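You operate a simulated robot arm through the tools that you are given. There is no shell and no other tool.

Carry out the task below with a simulated robot arm. There is one attempt and no reset: what you move stays moved.

JOB
Roll up the teal tie and lay it in the red cell.
Fine: swing the keeper arm over it before you wind, and off again after. Where these are worked on the way, their far stop is far enough and under half their travel is too little: keeper arm.

It is judged by the outcome, as a careful person would: the job done as asked, and still so three seconds after it is handed in. It fails if anything else is knocked over, pushed out of place, dropped, spilled or broken.

ROBOT AND FRAMES
A 7-joint arm with a two-finger parallel gripper, fixed in place. Base frame: the origin is at the foot of the arm, x ahead of it, y to its left, z up; the work surface is at about z = 780. Readings come in mm, rad, newtons and seconds.
With the tool pointing down near the work surface it reaches from about 220 to 680 mm from the base axis. Its first joint turns from -1.152 to 1.152 rad. Payload 2.4 kg.
The tool frame sits at the grasp point between the pads (the TCP): z along the fingers, y along the line on which they close. The tips reach 30 mm beyond it. The gripper opens to 94 mm. The fingers are 28 mm wide and 10 mm thick; the gripper's body (50 by 96 mm) begins 55 mm behind the TCP.
Orientation is told as [roll, pitch, yaw] about the base's x, y, z axes, in that order, counted from this pose: with the fingers straight down and closing along the base's y, the tool's x points along the base's -x, its y along +y and its z along -z.

CONTROLS
- The arm moves only by the tool step_arm. Its argument "increments" is a list of rows, each an object of numbers (a shift or turn left out is 0, a gripper value left out holds the last): "x", "y", "z": the shift along the tool's x, y, z in mm; "ax", "ay", "az": the turn, a rotation vector about the tool's x, y, z in rad. In form: [{"x": .., "y": .., "z": .., "ax": .., "ay": .., "az": ..}, ...]. A call has 1 to 20 rows; each row shifts and turns the commanded pose from where the row before left it, along the tool's axes as they then stand. "fingers" is the opening, from 0 (shut) to 1 (fully open), set as the call begins (left out, the last holds). A row lasts 0.2 s, in which the tool goes at most 50 mm and 0.15 rad; a call with a longer step from one row to the next is refused whole, and so is a gripper value outside its range. A pose out of reach is approached as far as the arm can. The call stops where the force on the tool passes 90 N (or 10 N more than at its start, if that is more) or the arm is blocked; 0.2 s more then pass. Each finger travels about 153 mm/s and halts on what it meets, pressing with about 39 N; the grip force reading is that of the motor and also rises with nothing between the fingers. The clock runs only during rows and for 0.2 s after the last one: add rows that do not move to give the fingers time. The reply holds the time, the measured pose of the TCP, the force on the tool along the base axes, the opening and the grip force, in the units named above and with some noise, with the torque about the TCP (base axes, N m) and any sound that the robot's microphone picked up, and new pictures: "pictures" is both (left out), scene, wrist or none.
- Cameras (640 x 400 px; columns grow to the right, rows downward): "scene" is fixed at [40.6, 473.3, 1452.8]; the picture's right is [-0.74, -0.67, 0.00], its down [-0.33, 0.36, -0.87] and it looks along [0.59, -0.65, -0.49] (base axes); focal length 324 px, centre (320, 200). "wrist" rides on the gripper at [76, 14, -102] in the tool frame; the picture's right is [-0.18, 0.98, 0.00], its down [-0.75, -0.14, -0.64] and it looks along [-0.63, -0.12, 0.77] (tool axes); focal length 243 px, centre (320, 200). There is no depth. A picture from a camera that has moved, and an enlarged one, comes with that camera's place and axes in the base frame and with its lens.
- zoom(camera, box): a new picture of the part [left, top, right, bottom] of that camera's present view, enlarged. The clock stands still meanwhile.
- finish_job(): hands the job in; it is judged then, once.

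Places have to be worked out from the pictures, the camera data and where the tool is seen. Open the gripper and draw the arm clear of the work before you hand the job in, unless the task says otherwise.

The tools are called after "Call:" by a JSON object that holds its "op" and its "data". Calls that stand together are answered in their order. step_arm: Moves the arm, as the interface text tells. Its arguments: {"type":"object","properties":{"increments":{"type":"array"},"fingers":{"type":"number"},"pictures":{"type":"string","enum":["both","scene","wrist","none"]}},"required":["increments"]} The other tools are called the same way: zoom (camera, box) takes an enlarged picture of a part of a camera's view; finish_job () hands the job in.

At the start:

```text
t: 0.0
tcp_pos: [398.1, -35.0, 1154.5]
orientation: [0.0, 0.001, 0.0]
contact_force: [0.5, 0.7, -0.4]
moment: [0.02, 0.01, -0.02]
width: 94.0
gripper_force: 0.0
```

scene: 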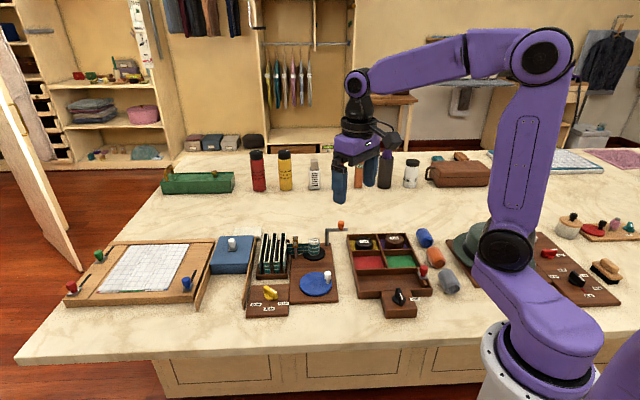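
wrist: 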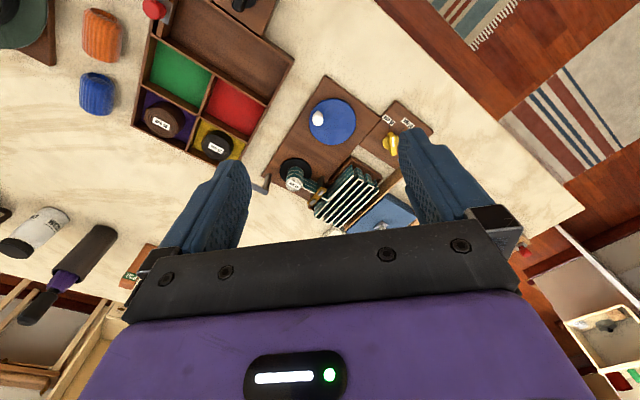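

I'll look closer at the work area before moving: the tie winder, keeper arm and the tray of cells.

Call:
{"op": "zoom", "data": {"camera": "scene", "box": [230, 215, 350, 325]}}

Call:
{"op": "zoom", "data": {"camera": "scene", "box": [330, 215, 470, 325]}}

Call:
{"op": "zoom", "data": {"camera": "wrist", "box": [240, 60, 460, 240]}}

Call:
{"op": "zoom", "data": {"camera": "wrist", "box": [80, 0, 320, 200]}}

```text
3.64 times, centred on (290, 270) of scene
camera zoom: at [40.6, 473.3, 1452.8], right [-0.74, -0.67, 0.0], down [-0.33, 0.36, -0.87], along [0.59, -0.65, -0.49], focal length 1178 px, centre (429, -54)
```

zoom: 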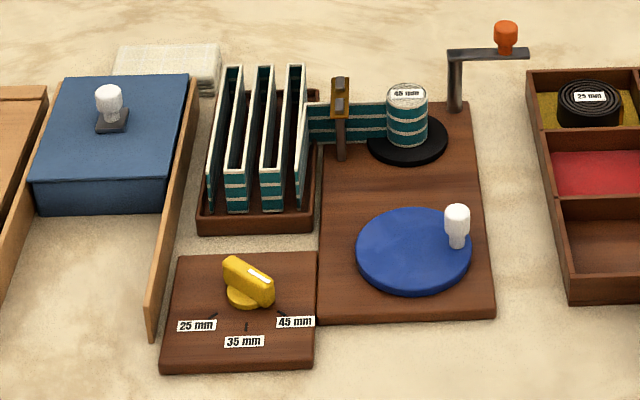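

```text
3.64 times, centred on (400, 270) of scene
camera zoom: at [40.6, 473.3, 1452.8], right [-0.74, -0.67, 0.0], down [-0.33, 0.36, -0.87], along [0.59, -0.65, -0.49], focal length 1178 px, centre (29, -54)
```

zoom: 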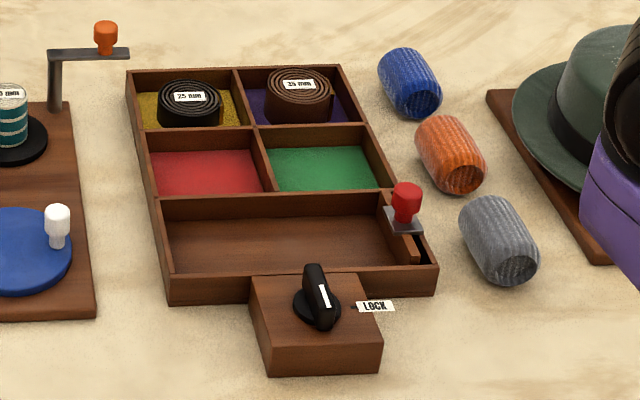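

```text
2.22 times, centred on (350, 150) of wrist
camera zoom: at [322.0, -21.4, 1256.9], right [0.18, 0.98, 0.0], down [0.75, -0.14, 0.64], along [0.63, -0.12, -0.77], focal length 539 px, centre (253, 311)
```

zoom: 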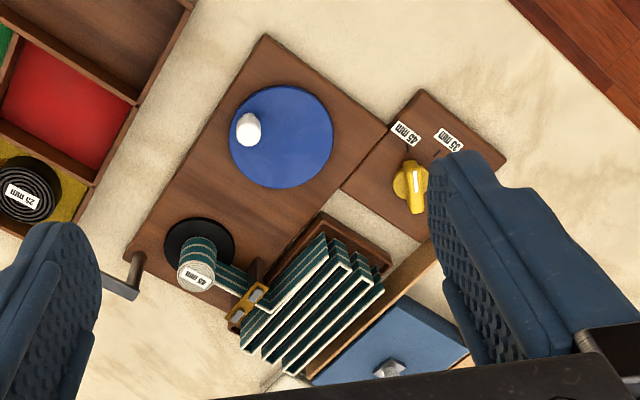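

```text
2.00 times, centred on (200, 100) of wrist
camera zoom: at [322.0, -21.4, 1256.9], right [0.18, 0.98, 0.0], down [0.75, -0.14, 0.64], along [0.63, -0.12, -0.77], focal length 485 px, centre (560, 400)
```

zoom: 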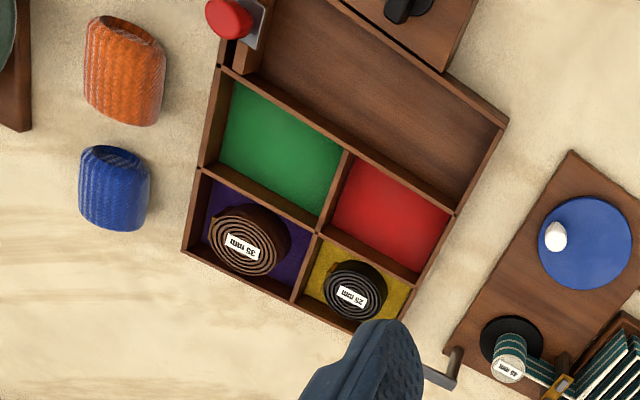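

Next I'll enlarge the width dial, the spool label, the keeper arm and the tray lock to read their present states.

Call:
{"op": "zoom", "data": {"camera": "scene", "box": [255, 278, 295, 314]}}

Call:
{"op": "zoom", "data": {"camera": "wrist", "box": [350, 90, 450, 170]}}

Call:
{"op": "zoom", "data": {"camera": "wrist", "box": [240, 140, 360, 230]}}

Call:
{"op": "zoom", "data": {"camera": "scene", "box": [280, 215, 360, 265]}}

```text
11.11 times, centred on (275, 296) of scene
camera zoom: at [40.6, 473.3, 1452.8], right [-0.74, -0.67, 0.0], down [-0.33, 0.36, -0.87], along [0.59, -0.65, -0.49], focal length 3600 px, centre (820, -867)
```

zoom: 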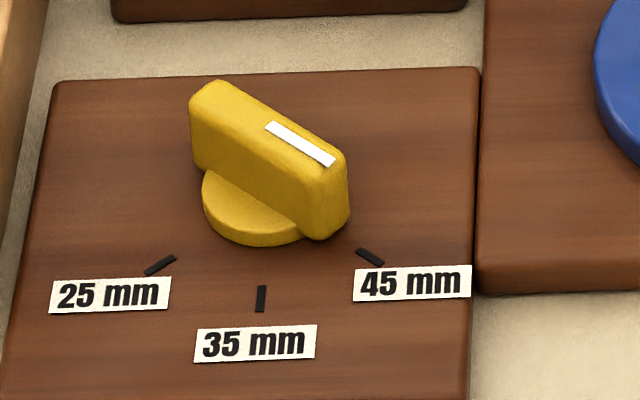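

```text
5.00 times, centred on (400, 130) of wrist
camera zoom: at [322.0, -21.4, 1256.9], right [0.18, 0.98, 0.0], down [0.75, -0.14, 0.64], along [0.63, -0.12, -0.77], focal length 1213 px, centre (-80, 550)
```

zoom: 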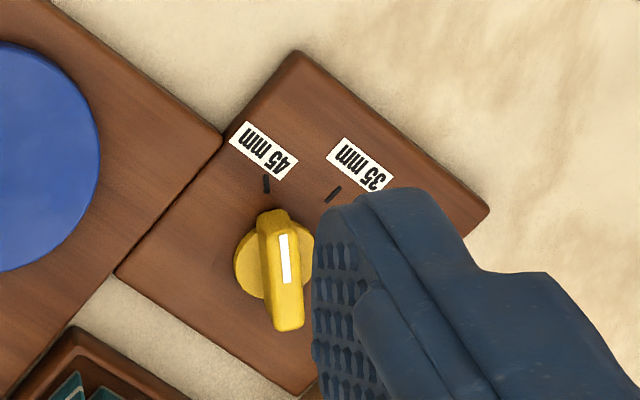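

```text
4.44 times, centred on (300, 185) of wrist
camera zoom: at [322.0, -21.4, 1256.9], right [0.18, 0.98, 0.0], down [0.75, -0.14, 0.64], along [0.63, -0.12, -0.77], focal length 1078 px, centre (409, 267)
```

zoom: 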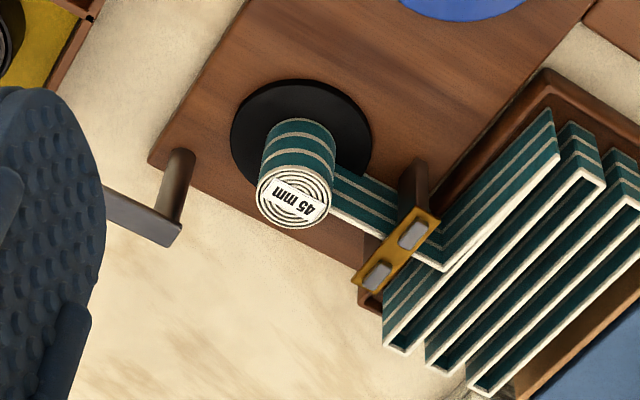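

```text
8.00 times, centred on (320, 240) of scene
camera zoom: at [40.6, 473.3, 1452.8], right [-0.74, -0.67, 0.0], down [-0.33, 0.36, -0.87], along [0.59, -0.65, -0.49], focal length 2592 px, centre (320, -120)
```

zoom: 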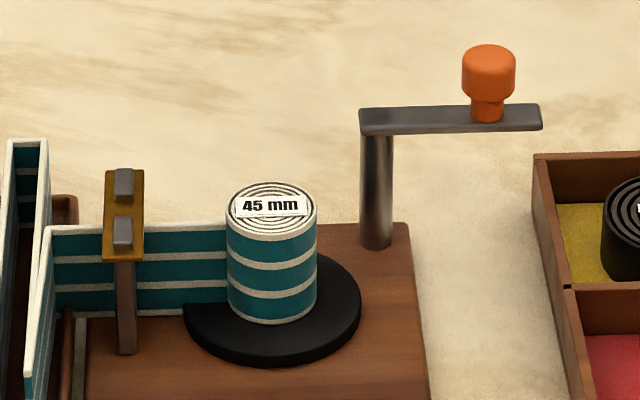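

The dial's white stripe already lines up with the 45 mm mark, matching the tie's "45 mm" label. By my estimate the keeper post is near (607,-185), the roll near (608,-126) and the crank disc near (503,-25). I'll bring the wrist camera nearer, still high above everything, to refine these.

Call:
{"op": "step_arm", "data": {"increments": [{"x": -5, "y": -12, "z": 40}, {"x": -5, "y": -12, "z": 40}, {"x": -5, "y": -12, "z": 40}, {"x": -5, "y": -10, "z": 35}, {"x": 0, "y": 0, "z": 0}], "fingers": 1}}

```text
t: 1.2
tcp_pos: [418.2, -82.7, 998.9]
orientation: [0.0, 0.002, 0.001]
contact_force: [0.2, 0.4, 0.2]
moment: [0.03, 0.02, 0.02]
width: 94.1
gripper_force: 0.0
camera wrist: at [342.1, -68.5, 1102.1], right [0.18, 0.98, 0.0], down [0.75, -0.14, 0.64], along [0.63, -0.12, -0.77], focal length 243 px, centre (320, 200)
```

scene: 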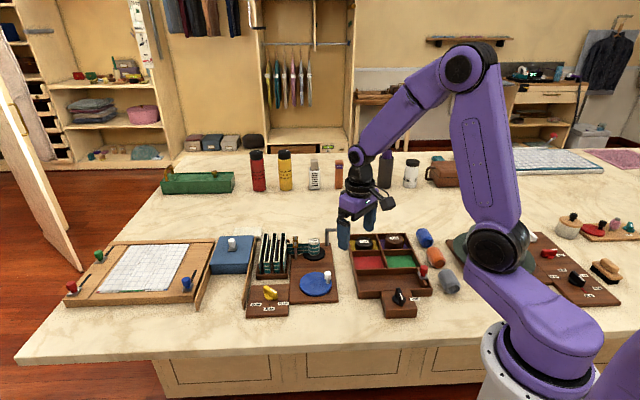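
wrist: 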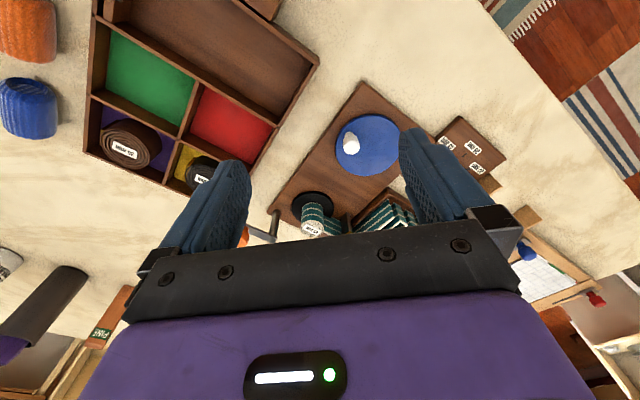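

I'll zoom in on both cameras to measure the crank, roll, keeper and tray from this new viewpoint, and check the scene camera calibration against the fingers.

Call:
{"op": "zoom", "data": {"camera": "scene", "box": [320, 170, 400, 220]}}

Call:
{"op": "zoom", "data": {"camera": "scene", "box": [320, 205, 400, 255]}}

Call:
{"op": "zoom", "data": {"camera": "wrist", "box": [240, 70, 420, 250]}}

Call:
{"op": "zoom", "data": {"camera": "wrist", "box": [80, 0, 330, 200]}}

```text
8.00 times, centred on (360, 195) of scene
camera zoom: at [40.6, 473.3, 1452.8], right [-0.74, -0.67, 0.0], down [-0.33, 0.36, -0.87], along [0.59, -0.65, -0.49], focal length 2592 px, centre (0, 240)
```

zoom: 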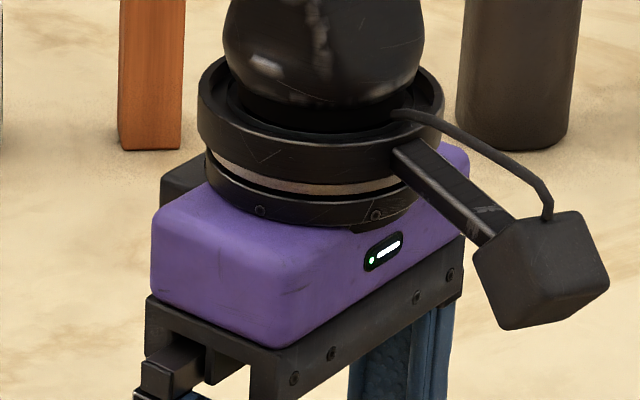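

```text
8.00 times, centred on (360, 230) of scene
camera zoom: at [40.6, 473.3, 1452.8], right [-0.74, -0.67, 0.0], down [-0.33, 0.36, -0.87], along [0.59, -0.65, -0.49], focal length 2592 px, centre (0, -40)
```

zoom: 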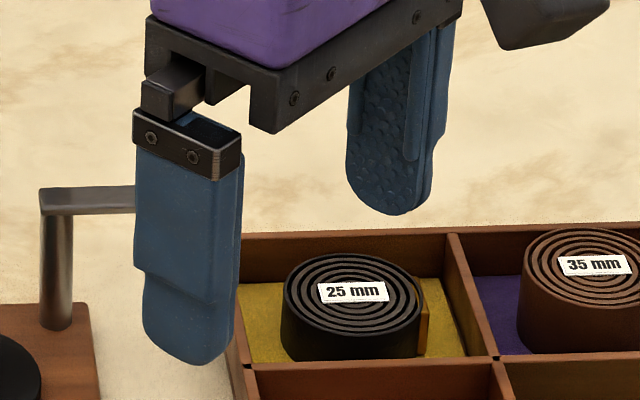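

```text
2.22 times, centred on (330, 160) of wrist
camera zoom: at [342.1, -68.5, 1102.1], right [0.18, 0.98, 0.0], down [0.75, -0.14, 0.64], along [0.63, -0.12, -0.77], focal length 539 px, centre (298, 289)
```

zoom: 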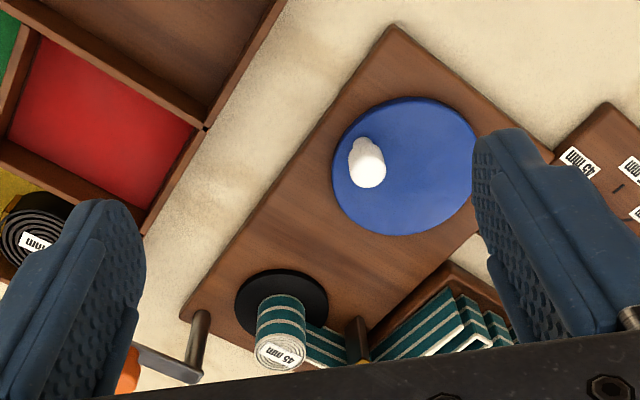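

```text
2.00 times, centred on (205, 100) of wrist
camera zoom: at [342.1, -68.5, 1102.1], right [0.18, 0.98, 0.0], down [0.75, -0.14, 0.64], along [0.63, -0.12, -0.77], focal length 485 px, centre (550, 400)
```

zoom: 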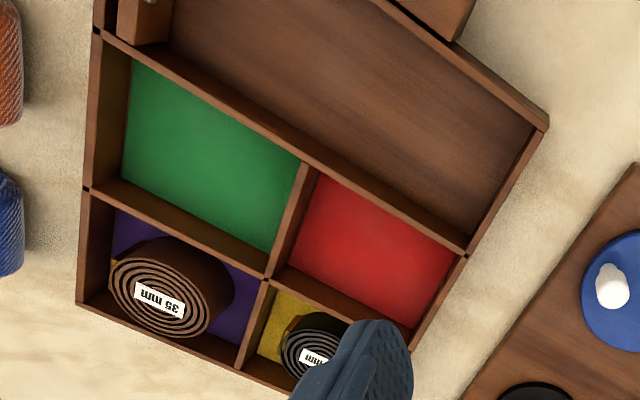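

The scene camera agrees with the finger positions to within about 2 mm. Triangulating both views puts the crank knob top near (491,-56,829), the disc centre near (511,-30,795) and the keeper post near (615,-197). I'll move high over the roll to see which side the tie feeds on and to pin down the keeper arm.

Call:
{"op": "step_arm", "data": {"increments": [{"x": -40, "y": -10, "z": 0}, {"x": -40, "y": -10, "z": 0}, {"x": -40, "y": -10, "z": 0}, {"x": -30, "y": -10, "z": 0}, {"x": 0, "y": 0, "z": 0}]}}

Call:
{"op": "zoom", "data": {"camera": "wrist", "box": [230, 60, 420, 240]}}

Call:
{"op": "zoom", "data": {"camera": "wrist", "box": [270, 120, 390, 220]}}

```text
t: 2.4
tcp_pos: [567.1, -119.8, 1000.9]
orientation: [0.001, 0.0, 0.002]
contact_force: [0.1, -0.5, 0.6]
moment: [-0.02, -0.01, 0.0]
width: 93.9
gripper_force: 0.0
camera wrist: at [491.1, -106.5, 1102.6], right [0.18, 0.98, 0.0], down [0.75, -0.14, 0.64], along [0.63, -0.12, -0.77], focal length 243 px, centre (320, 200)
```

scene: 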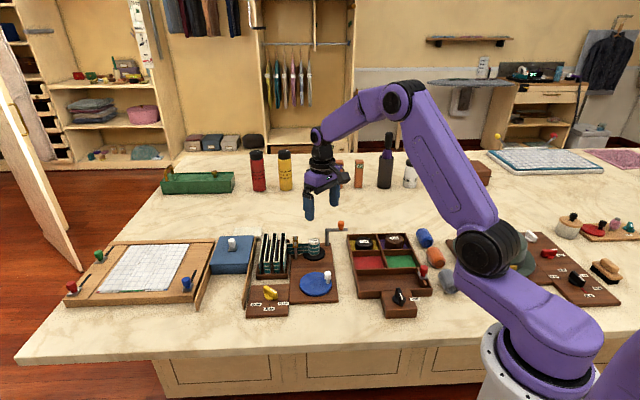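
wrist: 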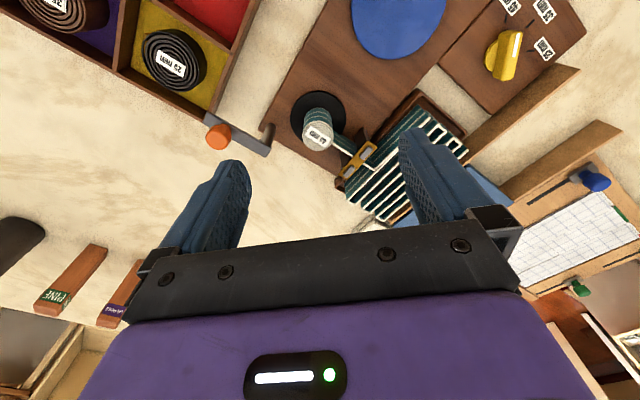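

```text
2.22 times, centred on (325, 150) of wrist
camera zoom: at [491.1, -106.5, 1102.6], right [0.18, 0.98, 0.0], down [0.75, -0.14, 0.64], along [0.63, -0.12, -0.77], focal length 539 px, centre (309, 311)
```

zoom: 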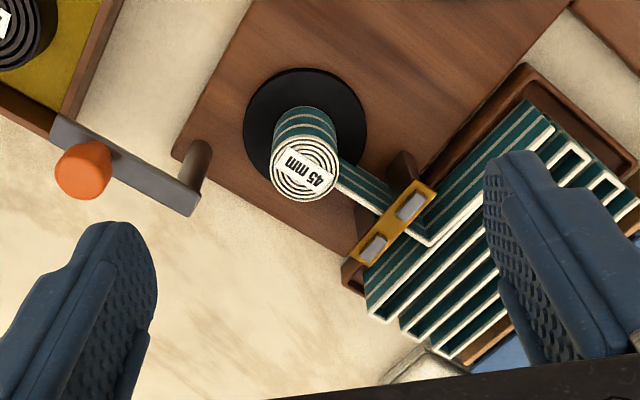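

```text
4.00 times, centred on (330, 170) of wrist
camera zoom: at [491.1, -106.5, 1102.6], right [0.18, 0.98, 0.0], down [0.75, -0.14, 0.64], along [0.63, -0.12, -0.77], focal length 970 px, centre (280, 320)
```

zoom: 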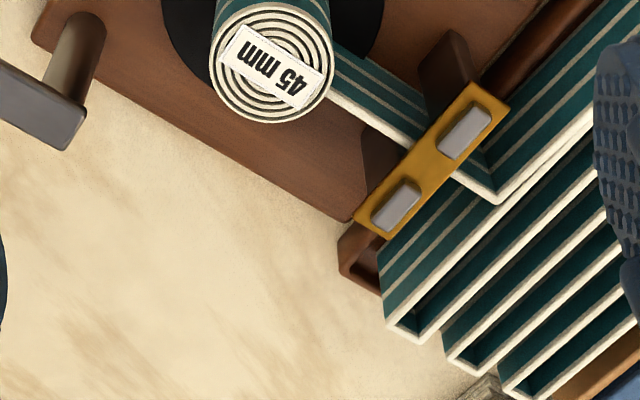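

The strip runs straight into the roll's core, so its feed side isn't visible from here. I estimate the keeper knob top at (582,-228,878), the pivot at (609,-192) with the arm top at z≈855, and the roll at (613,-132,839). I'll check the disc and dial for direction marks and move above the keeper knob.

Call:
{"op": "zoom", "data": {"camera": "wrist", "box": [330, 0, 590, 110]}}

Call:
{"op": "step_arm", "data": {"increments": [{"x": -5, "y": -36, "z": 12}, {"x": -5, "y": -36, "z": 12}, {"x": -5, "y": -36, "z": 12}, {"x": 0, "y": 0, "z": 0}]}}

Call:
{"op": "zoom", "data": {"camera": "scene", "box": [290, 190, 390, 260]}}

```text
2.46 times, centred on (460, 55) of wrist
camera zoom: at [491.1, -106.5, 1102.6], right [0.18, 0.98, 0.0], down [0.75, -0.14, 0.64], along [0.63, -0.12, -0.77], focal length 597 px, centre (-25, 557)
```

zoom: 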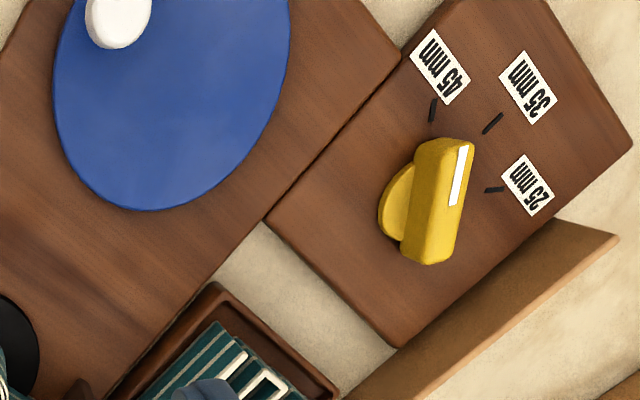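

```text
t: 3.4
tcp_pos: [583.5, -230.2, 964.2]
orientation: [0.001, 0.001, 0.001]
contact_force: [1.0, 0.1, -0.9]
moment: [0.01, -0.05, 0.02]
width: 94.2
gripper_force: 0.1
camera wrist: at [506.6, -217.5, 1067.0], right [0.18, 0.98, 0.0], down [0.75, -0.14, 0.64], along [0.63, -0.12, -0.77], focal length 243 px, centre (320, 200)
```

scene: 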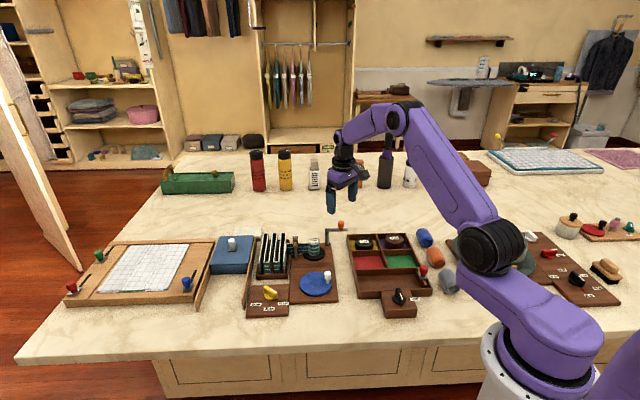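
wrist: 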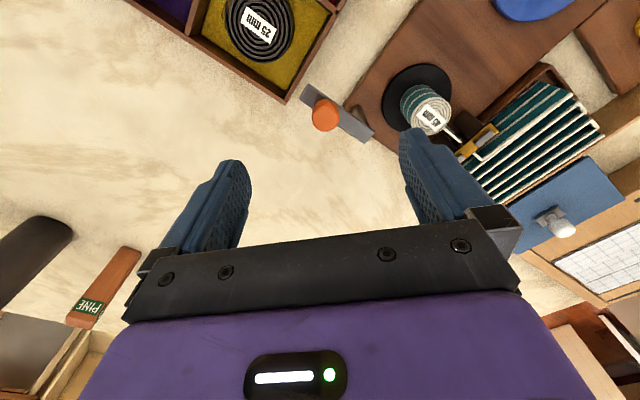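

```text
5.71 times, centred on (340, 225) of scene
camera zoom: at [40.6, 473.3, 1452.8], right [-0.74, -0.67, 0.0], down [-0.33, 0.36, -0.87], along [0.59, -0.65, -0.49], focal length 1851 px, centre (206, 57)
```

zoom: 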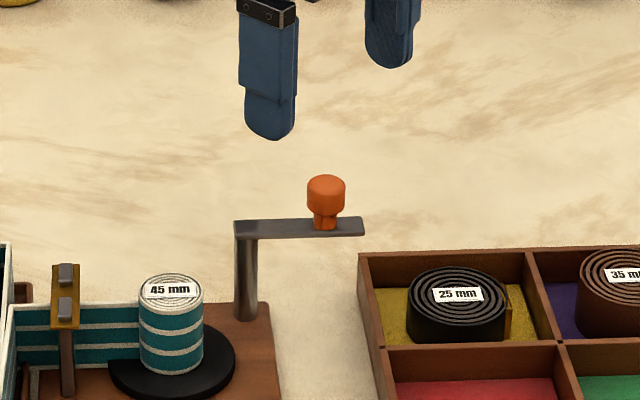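

The stripe direction matches the 45 mm tick in this view too, so the dial stays as it is. The keeper knob is at about (580.5,-227.5), top z≈878, centred between the open fingers. I'll descend with the tips just above the arm and close on the knob.

Call:
{"op": "step_arm", "data": {"increments": [{"x": 1.5, "y": 1.5, "z": 25}, {"x": 1, "y": 1, "z": 25}, {"x": 0, "y": 0, "z": 22}, {"x": 0, "y": 0, "z": 4}, {"x": 0, "y": 0, "z": 0}], "fingers": 1}}

Call:
{"op": "zoom", "data": {"camera": "scene", "box": [290, 190, 390, 260]}}

```text
t: 4.6
tcp_pos: [582.6, -227.3, 888.2]
orientation: [0.0, -0.001, 0.0]
contact_force: [-0.4, 0.5, 1.4]
moment: [-0.01, 0.0, -0.01]
width: 94.1
gripper_force: 0.1
camera wrist: at [505.4, -213.0, 990.5], right [0.18, 0.98, 0.0], down [0.75, -0.14, 0.64], along [0.63, -0.12, -0.77], focal length 243 px, centre (320, 200)
```

scene: 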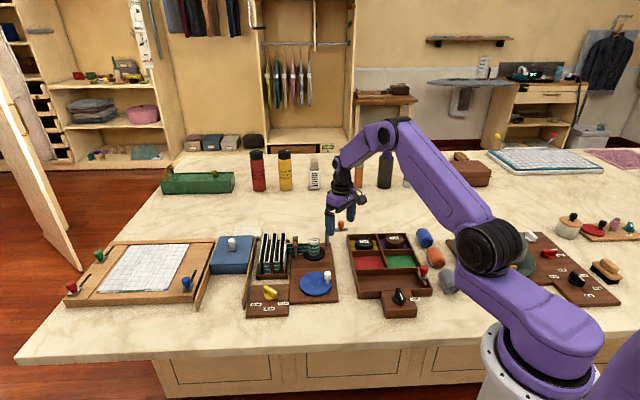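
wrist: 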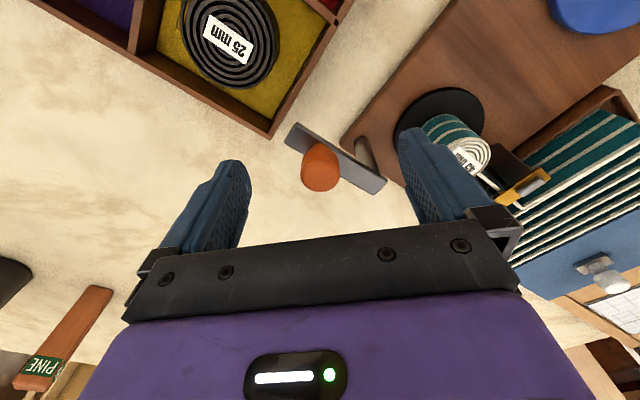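

```text
5.71 times, centred on (340, 225) of scene
camera zoom: at [40.6, 473.3, 1452.8], right [-0.74, -0.67, 0.0], down [-0.33, 0.36, -0.87], along [0.59, -0.65, -0.49], focal length 1851 px, centre (206, 57)
```

zoom: 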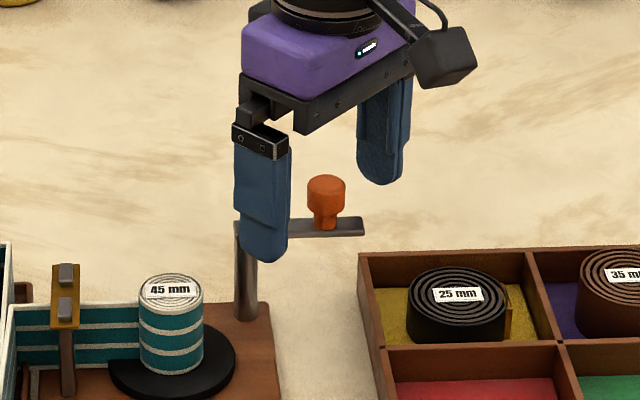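

The knob sits centrally between the fingers at about x=579, with the tips above the arm. I'll shift 3 mm and close on it.

Call:
{"op": "step_arm", "data": {"increments": [{"x": 3, "y": 0.5, "z": 0}, {"x": 0, "y": 0, "z": 0}, {"x": 0, "y": 0, "z": 0}], "fingers": 0}}

Call:
{"op": "zoom", "data": {"camera": "scene", "box": [290, 190, 390, 260]}}

```text
t: 5.4
tcp_pos: [578.8, -225.4, 887.9]
orientation: [-0.001, 0.001, -0.001]
contact_force: [1.4, -0.1, 0.6]
moment: [0.02, 0.58, -0.07]
width: 21.0
gripper_force: 44.8
camera wrist: at [502.1, -212.5, 990.4], right [0.18, 0.98, 0.0], down [0.75, -0.14, 0.64], along [0.63, -0.12, -0.77], focal length 243 px, centre (320, 200)
```

scene: 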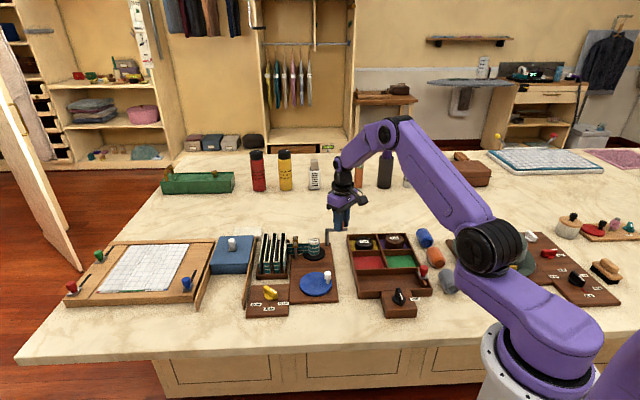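
wrist: 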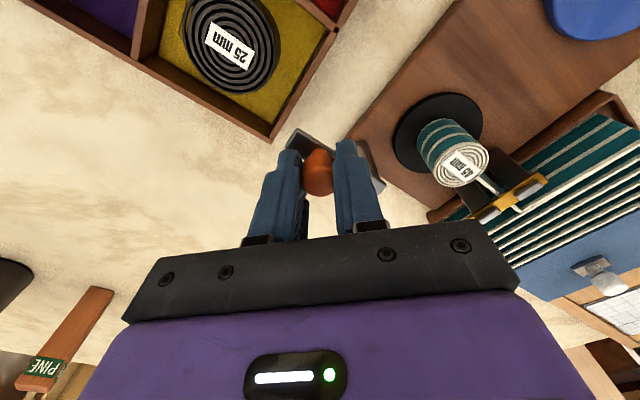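

```text
5.71 times, centred on (340, 225) of scene
camera zoom: at [40.6, 473.3, 1452.8], right [-0.74, -0.67, 0.0], down [-0.33, 0.36, -0.87], along [0.59, -0.65, -0.49], focal length 1851 px, centre (206, 57)
```

zoom: 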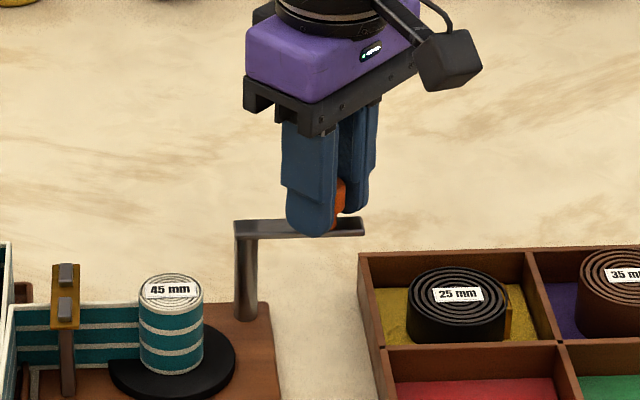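

Grip is at 21 mm on the knob and the reading is steady. I'll start the swing along a 45 mm arc about the pivot, toward the robot and then over the roll, beginning with about 30° to check the forces.

Call:
{"op": "step_arm", "data": {"increments": [{"x": 3.9, "y": 4.3}, {"x": 3.6, "y": 4.6}, {"x": 2.8, "y": 5.2}, {"x": 2.3, "y": 5.4}, {"x": 0, "y": 0}]}}

Call:
{"op": "zoom", "data": {"camera": "scene", "box": [290, 190, 390, 260]}}

```text
t: 6.6
tcp_pos: [565.0, -206.4, 887.8]
orientation: [0.0, 0.003, 0.0]
contact_force: [-3.1, -4.4, 7.4]
moment: [-0.13, 1.02, -0.15]
width: 20.8
gripper_force: 44.7
camera wrist: at [488.0, -193.2, 990.7], right [0.18, 0.98, 0.0], down [0.75, -0.14, 0.64], along [0.63, -0.12, -0.77], focal length 243 px, centre (320, 200)
```

scene: 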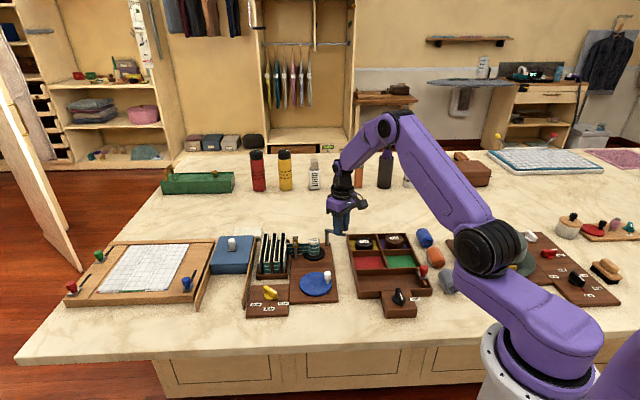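
wrist: 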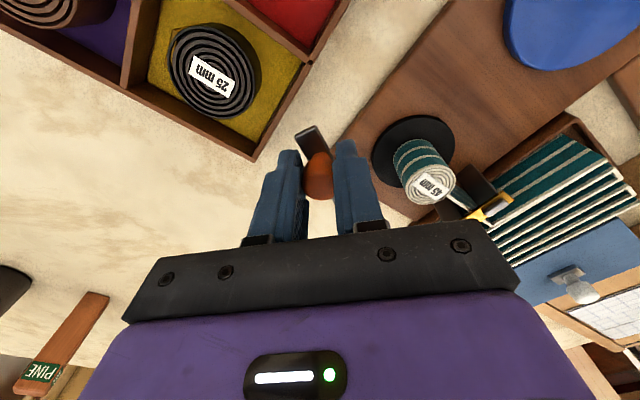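

```text
5.71 times, centred on (340, 225) of scene
camera zoom: at [40.4, 473.3, 1452.9], right [-0.74, -0.67, 0.0], down [-0.33, 0.36, -0.87], along [0.59, -0.65, -0.49], focal length 1851 px, centre (206, 57)
```

zoom: 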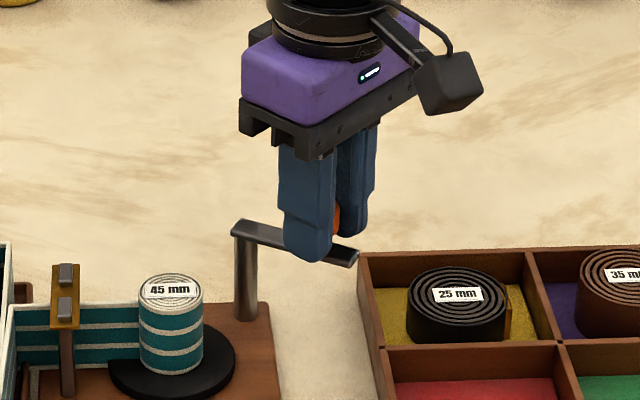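

The keeper arm is swinging with the knob and the forces are small. I'll continue the arc to about 138°.

Call:
{"op": "step_arm", "data": {"increments": [{"x": 1.4, "y": 5.7}, {"x": 0.7, "y": 5.8}, {"x": 0, "y": 5.9}, {"x": -0.9, "y": 5.9}, {"x": -1.6, "y": 5.6}, {"x": -2.3, "y": 5.4}, {"x": -3.0, "y": 5.1}, {"x": -3.7, "y": 4.6}, {"x": 0, "y": 0}]}}

Call:
{"op": "zoom", "data": {"camera": "scene", "box": [290, 190, 390, 260]}}

```text
t: 8.6
tcp_pos: [574.5, -161.8, 888.0]
orientation: [0.0, 0.001, 0.001]
contact_force: [-5.4, -7.2, 12.0]
moment: [-0.12, 0.26, -0.42]
width: 20.9
gripper_force: 45.0
camera wrist: at [498.1, -148.8, 990.4], right [0.18, 0.98, 0.0], down [0.75, -0.14, 0.64], along [0.63, -0.12, -0.77], focal length 243 px, centre (320, 200)
```

scene: 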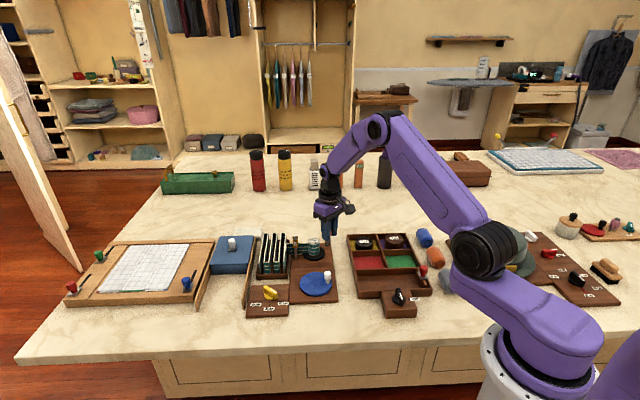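
wrist: 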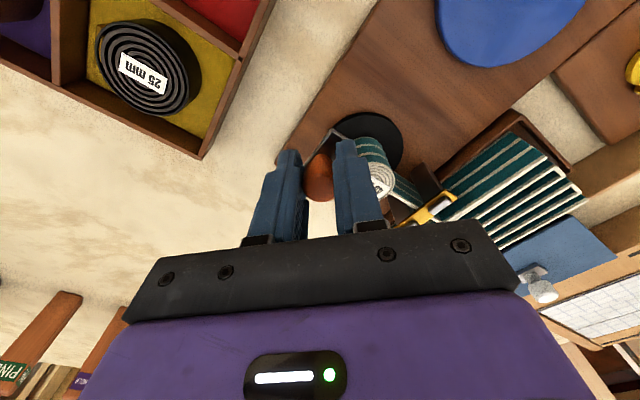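

```text
5.71 times, centred on (340, 225) of scene
camera zoom: at [40.2, 473.2, 1452.9], right [-0.74, -0.67, 0.0], down [-0.33, 0.36, -0.87], along [0.59, -0.65, -0.49], focal length 1851 px, centre (206, 57)
```

zoom: 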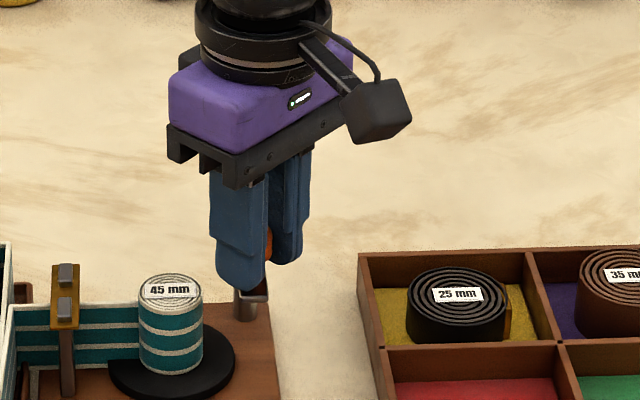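

Still a light load, with the arm around 138° and nearing the roll. I'll continue to about 93°.

Call:
{"op": "step_arm", "data": {"increments": [{"x": -4.2, "y": 4.1}, {"x": -4.7, "y": 3.5}, {"x": -5.1, "y": 2.9}, {"x": -5.5, "y": 2.2}, {"x": -5.7, "y": 1.4}, {"x": -5.8, "y": 0.7}, {"x": 0, "y": 0}]}}

Call:
{"op": "zoom", "data": {"camera": "scene", "box": [270, 200, 370, 270]}}

Call:
{"op": "zoom", "data": {"camera": "wrist", "box": [240, 80, 440, 240]}}

```text
t: 10.2
tcp_pos: [606.0, -150.3, 886.8]
orientation: [0.0, -0.002, -0.004]
contact_force: [-12.7, -15.4, 26.3]
moment: [0.78, 0.89, -0.65]
width: 21.2
gripper_force: 44.3
camera wrist: at [528.7, -135.5, 990.4], right [0.19, 0.98, 0.0], down [0.75, -0.14, 0.64], along [0.63, -0.12, -0.77], focal length 243 px, centre (320, 200)
```

scene: 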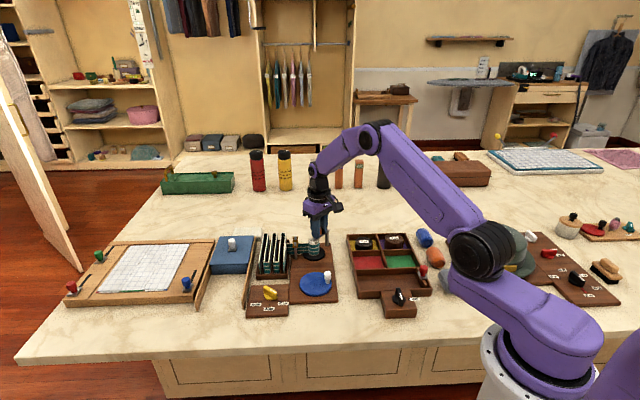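
wrist: 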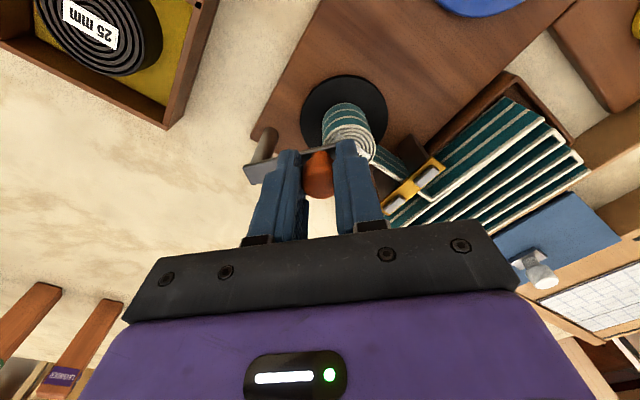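

```text
5.71 times, centred on (320, 235) of scene
camera zoom: at [39.7, 473.0, 1453.0], right [-0.74, -0.67, 0.0], down [-0.33, 0.36, -0.87], along [0.59, -0.65, -0.49], focal length 1851 px, centre (320, 0)
```

zoom: 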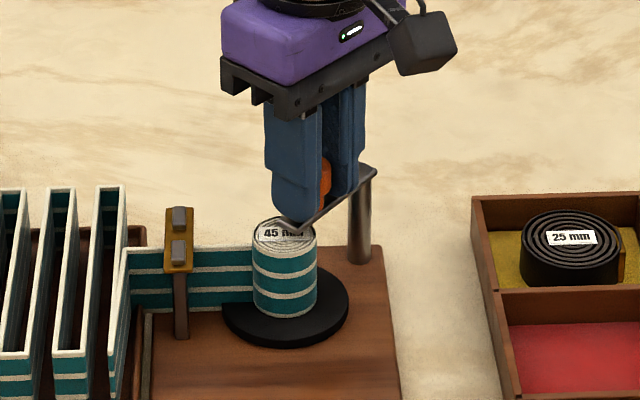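

```text
2.50 times, centred on (340, 160) of wrist
camera zoom: at [528.7, -135.5, 990.4], right [0.19, 0.98, 0.0], down [0.75, -0.14, 0.64], along [0.63, -0.12, -0.77], focal length 606 px, centre (270, 300)
```

zoom: 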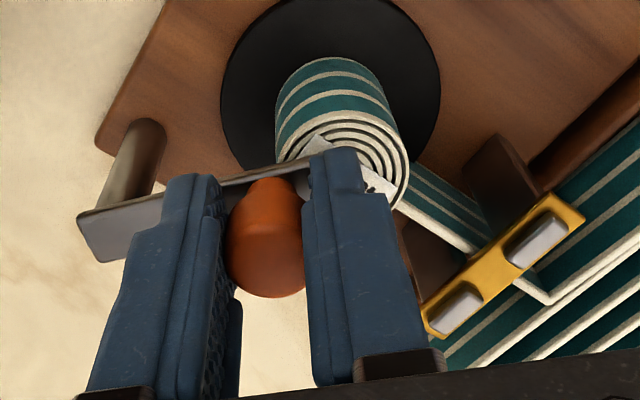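

The arm tip is now over the near part of the roll. The pull in y suggests the true pivot is closer to (605,-192) with a 42 mm radius, so I'll correct the arc inward and go on toward the far stop.

Call:
{"op": "step_arm", "data": {"increments": [{"x": -1, "y": -2.5}, {"x": -4, "y": -1}, {"x": 0, "y": 0}]}}

Call:
{"op": "zoom", "data": {"camera": "wrist", "box": [240, 80, 440, 240]}}

Call:
{"op": "zoom", "data": {"camera": "scene", "box": [270, 200, 370, 270]}}

```text
t: 11.0
tcp_pos: [610.4, -150.0, 888.1]
orientation: [0.0, 0.003, 0.004]
contact_force: [-21.0, -0.4, 28.6]
moment: [-1.09, 0.07, -0.13]
width: 21.0
gripper_force: 44.8
camera wrist: at [533.7, -136.0, 990.6], right [0.18, 0.98, 0.0], down [0.76, -0.14, 0.64], along [0.63, -0.12, -0.77], focal length 243 px, centre (320, 200)
```

scene: 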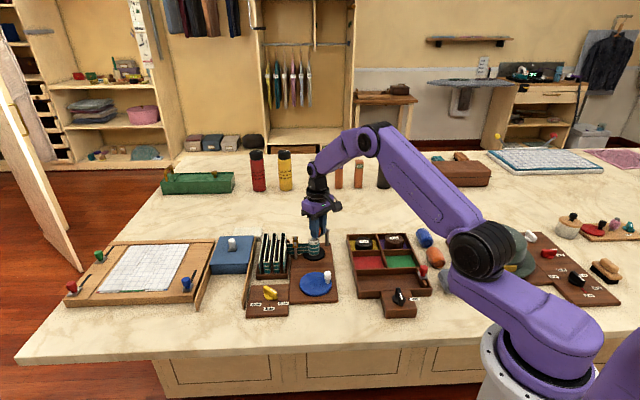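
wrist: 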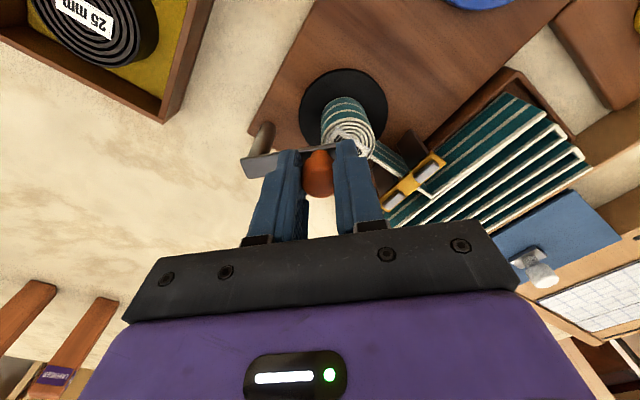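

```text
2.50 times, centred on (340, 160) of wrist
camera zoom: at [533.7, -136.0, 990.6], right [0.18, 0.98, 0.0], down [0.76, -0.14, 0.64], along [0.63, -0.12, -0.77], focal length 606 px, centre (270, 300)
```

zoom: 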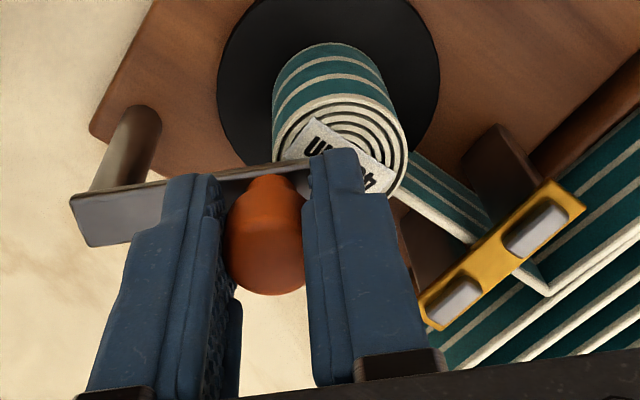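

```text
5.71 times, centred on (320, 235) of scene
camera zoom: at [39.4, 473.5, 1452.8], right [-0.74, -0.67, 0.0], down [-0.32, 0.36, -0.87], along [0.59, -0.65, -0.49], focal length 1851 px, centre (320, 0)
```

zoom: 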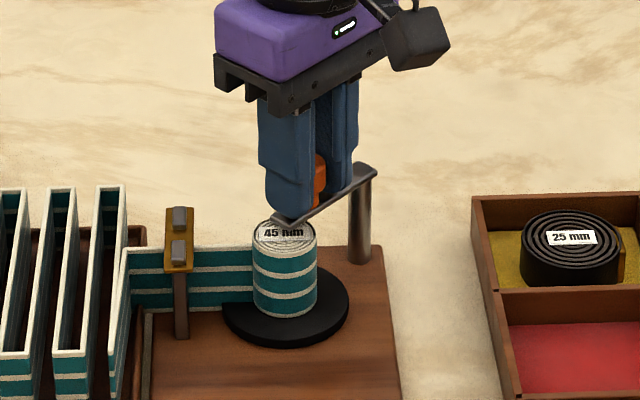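

The arm tip now lies above the roll's centre and the y load is gone. Resistance along x is rising to about 21 N, so I'll advance a little more to confirm it has reached its stop.

Call:
{"op": "step_arm", "data": {"increments": [{"x": -3, "y": -0.7}, {"x": -3, "y": -0.8}, {"x": 0, "y": 0}]}}

Call:
{"op": "zoom", "data": {"camera": "wrist", "box": [240, 80, 440, 240]}}

Call:
{"op": "zoom", "data": {"camera": "scene", "box": [270, 200, 370, 270]}}

```text
t: 11.8
tcp_pos: [613.3, -149.7, 888.6]
orientation: [0.005, 0.019, 0.004]
contact_force: [-45.1, 16.9, 44.7]
moment: [-0.62, 0.78, -0.08]
width: 21.5
gripper_force: 44.7
camera wrist: at [537.3, -136.6, 991.7], right [0.18, 0.98, 0.0], down [0.76, -0.14, 0.63], along [0.62, -0.11, -0.78], focal length 243 px, centre (320, 200)
```

scene: 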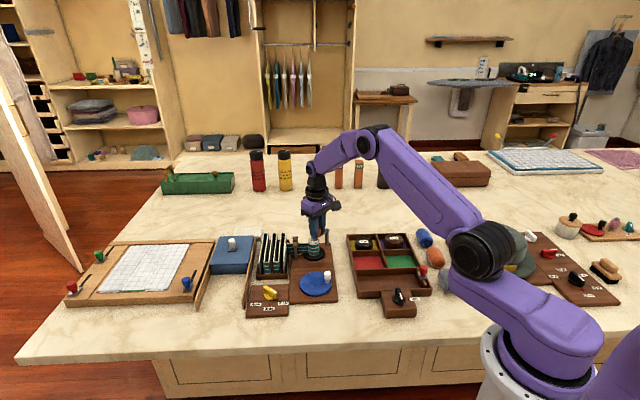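
wrist: 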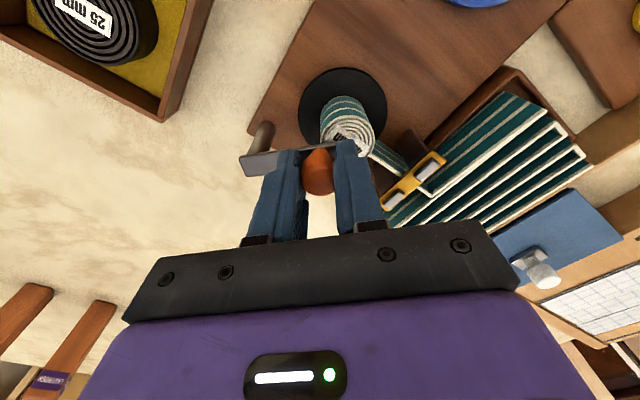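

```text
2.50 times, centred on (340, 160) of wrist
camera zoom: at [537.3, -136.6, 991.7], right [0.18, 0.98, 0.0], down [0.76, -0.14, 0.63], along [0.62, -0.11, -0.78], focal length 606 px, centre (270, 300)
```

zoom: 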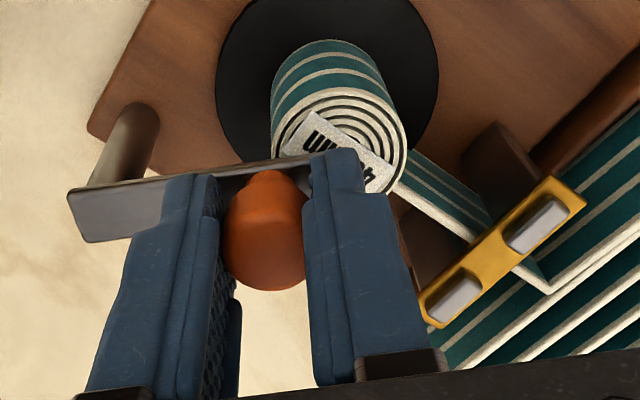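

```text
5.71 times, centred on (320, 235) of scene
camera zoom: at [38.5, 474.0, 1452.7], right [-0.74, -0.67, 0.0], down [-0.32, 0.36, -0.87], along [0.59, -0.65, -0.48], focal length 1851 px, centre (320, 0)
```

zoom: 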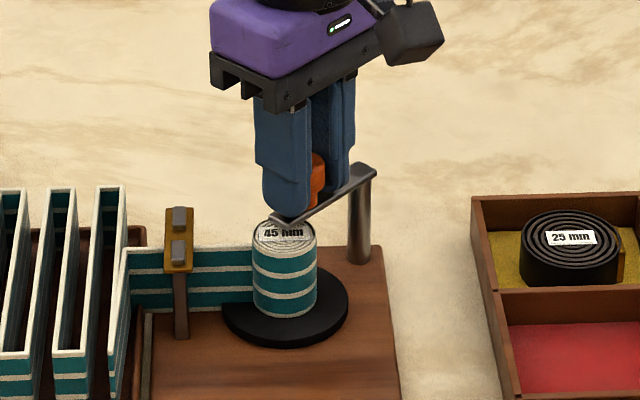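

The x force jumped to 45 N with hardly any motion, so the keeper arm is against its far stop, over the roll. I'll release the knob and rise straight up.

Call:
{"op": "step_arm", "data": {"increments": [{"x": 2, "y": 0}, {"x": 0, "y": 0}, {"x": 0, "y": 0, "z": -15}, {"x": 0, "y": 0, "z": -40}, {"x": 0, "y": 0, "z": -40}, {"x": 0, "y": 0}], "fingers": 1}}

Call:
{"op": "zoom", "data": {"camera": "scene", "box": [270, 200, 370, 270]}}

Call:
{"op": "zoom", "data": {"camera": "wrist", "box": [240, 60, 440, 220]}}

```text
t: 13.2
tcp_pos: [617.0, -153.2, 984.1]
orientation: [-0.001, -0.001, 0.0]
contact_force: [-0.4, 0.7, -0.3]
moment: [0.0, -0.01, 0.02]
width: 93.8
gripper_force: 0.0
camera wrist: at [539.3, -139.5, 1086.0], right [0.18, 0.98, 0.0], down [0.75, -0.14, 0.64], along [0.63, -0.12, -0.77], focal length 243 px, centre (320, 200)
```

scene: 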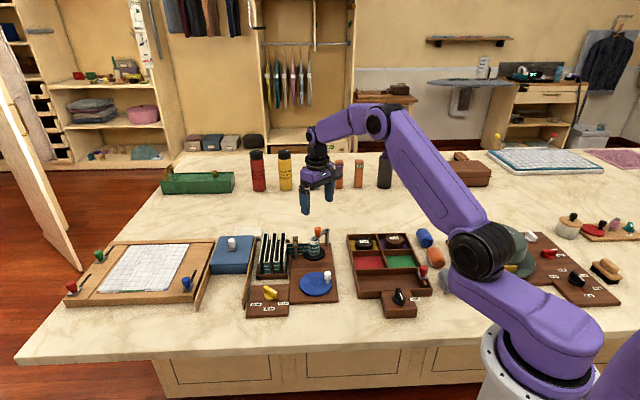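
wrist: 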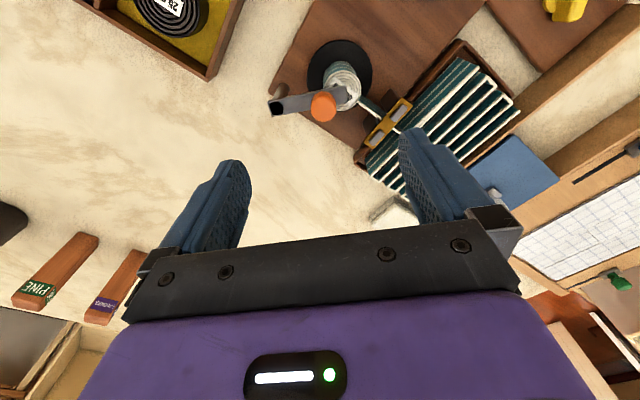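

```text
5.71 times, centred on (320, 235) of scene
camera zoom: at [40.6, 473.3, 1452.8], right [-0.74, -0.67, 0.0], down [-0.33, 0.36, -0.87], along [0.59, -0.65, -0.49], focal length 1851 px, centre (320, 0)
```

zoom: 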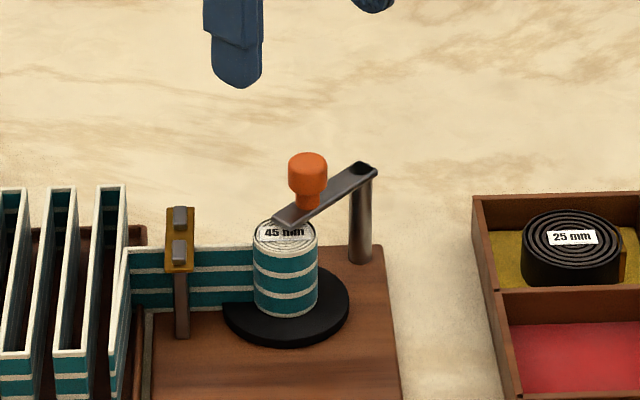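

```text
2.50 times, centred on (340, 140) of wrist
camera zoom: at [539.3, -139.5, 1086.0], right [0.18, 0.98, 0.0], down [0.75, -0.14, 0.64], along [0.63, -0.12, -0.77], focal length 606 px, centre (270, 350)
```

zoom: 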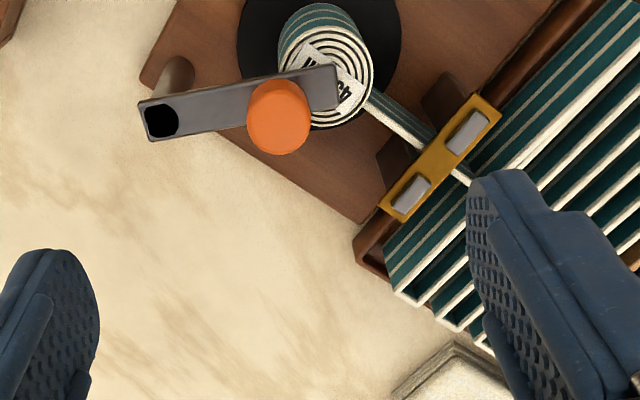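

The keeper is resting over the roll at its stop, with nothing else disturbed. Next I'll move above the crank knob near (491,-56) and line up for a grip.

Call:
{"op": "step_arm", "data": {"increments": [{"x": 32, "y": 24, "z": 0}, {"x": 32, "y": 24, "z": 10}, {"x": 32, "y": 24, "z": 20}, {"x": 30, "y": 25, "z": 20}, {"x": 0, "y": 0}], "fingers": 1}}

Call:
{"op": "zoom", "data": {"camera": "wrist", "box": [240, 40, 440, 240]}}

Call:
{"op": "zoom", "data": {"camera": "scene", "box": [270, 230, 370, 300]}}

```text
t: 14.4
tcp_pos: [491.7, -55.6, 933.3]
orientation: [0.0, -0.001, 0.002]
contact_force: [0.4, -0.3, 0.3]
moment: [0.01, -0.02, -0.01]
width: 93.9
gripper_force: 0.1
camera wrist: at [413.9, -42.0, 1035.4], right [0.18, 0.98, 0.0], down [0.75, -0.14, 0.64], along [0.63, -0.12, -0.77], focal length 243 px, centre (320, 200)
```

scene: 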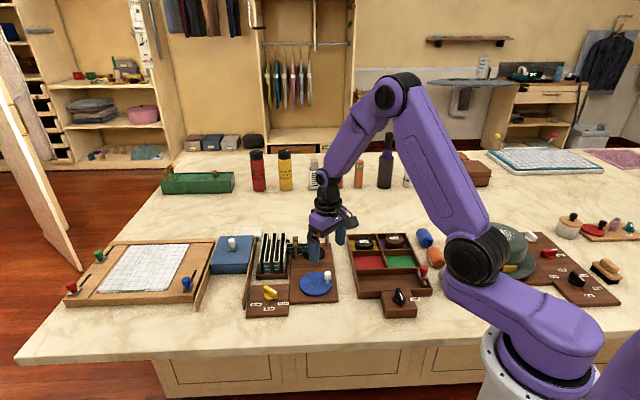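
wrist: 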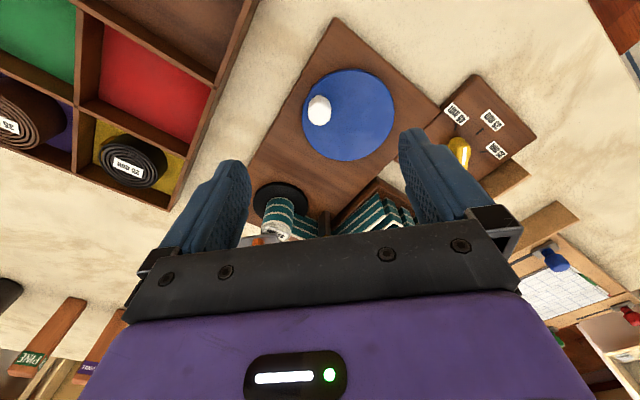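

```text
2.00 times, centred on (340, 140) of wrist
camera zoom: at [413.9, -42.0, 1035.4], right [0.18, 0.98, 0.0], down [0.75, -0.14, 0.64], along [0.63, -0.12, -0.77], focal length 485 px, centre (280, 320)
```

zoom: 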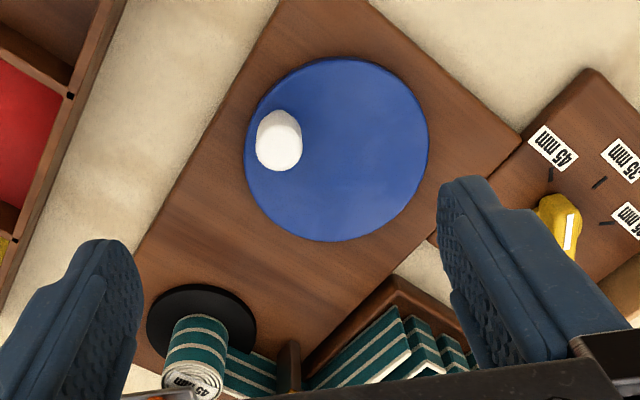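

```text
5.71 times, centred on (320, 265) of scene
camera zoom: at [40.5, 473.3, 1452.8], right [-0.74, -0.67, 0.0], down [-0.33, 0.36, -0.87], along [0.59, -0.65, -0.49], focal length 1851 px, centre (320, -171)
```

zoom: 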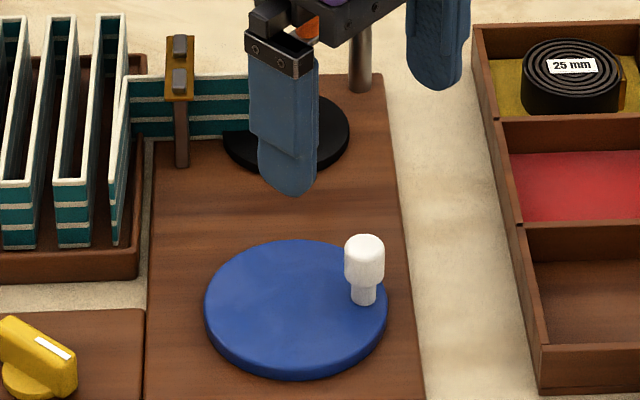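

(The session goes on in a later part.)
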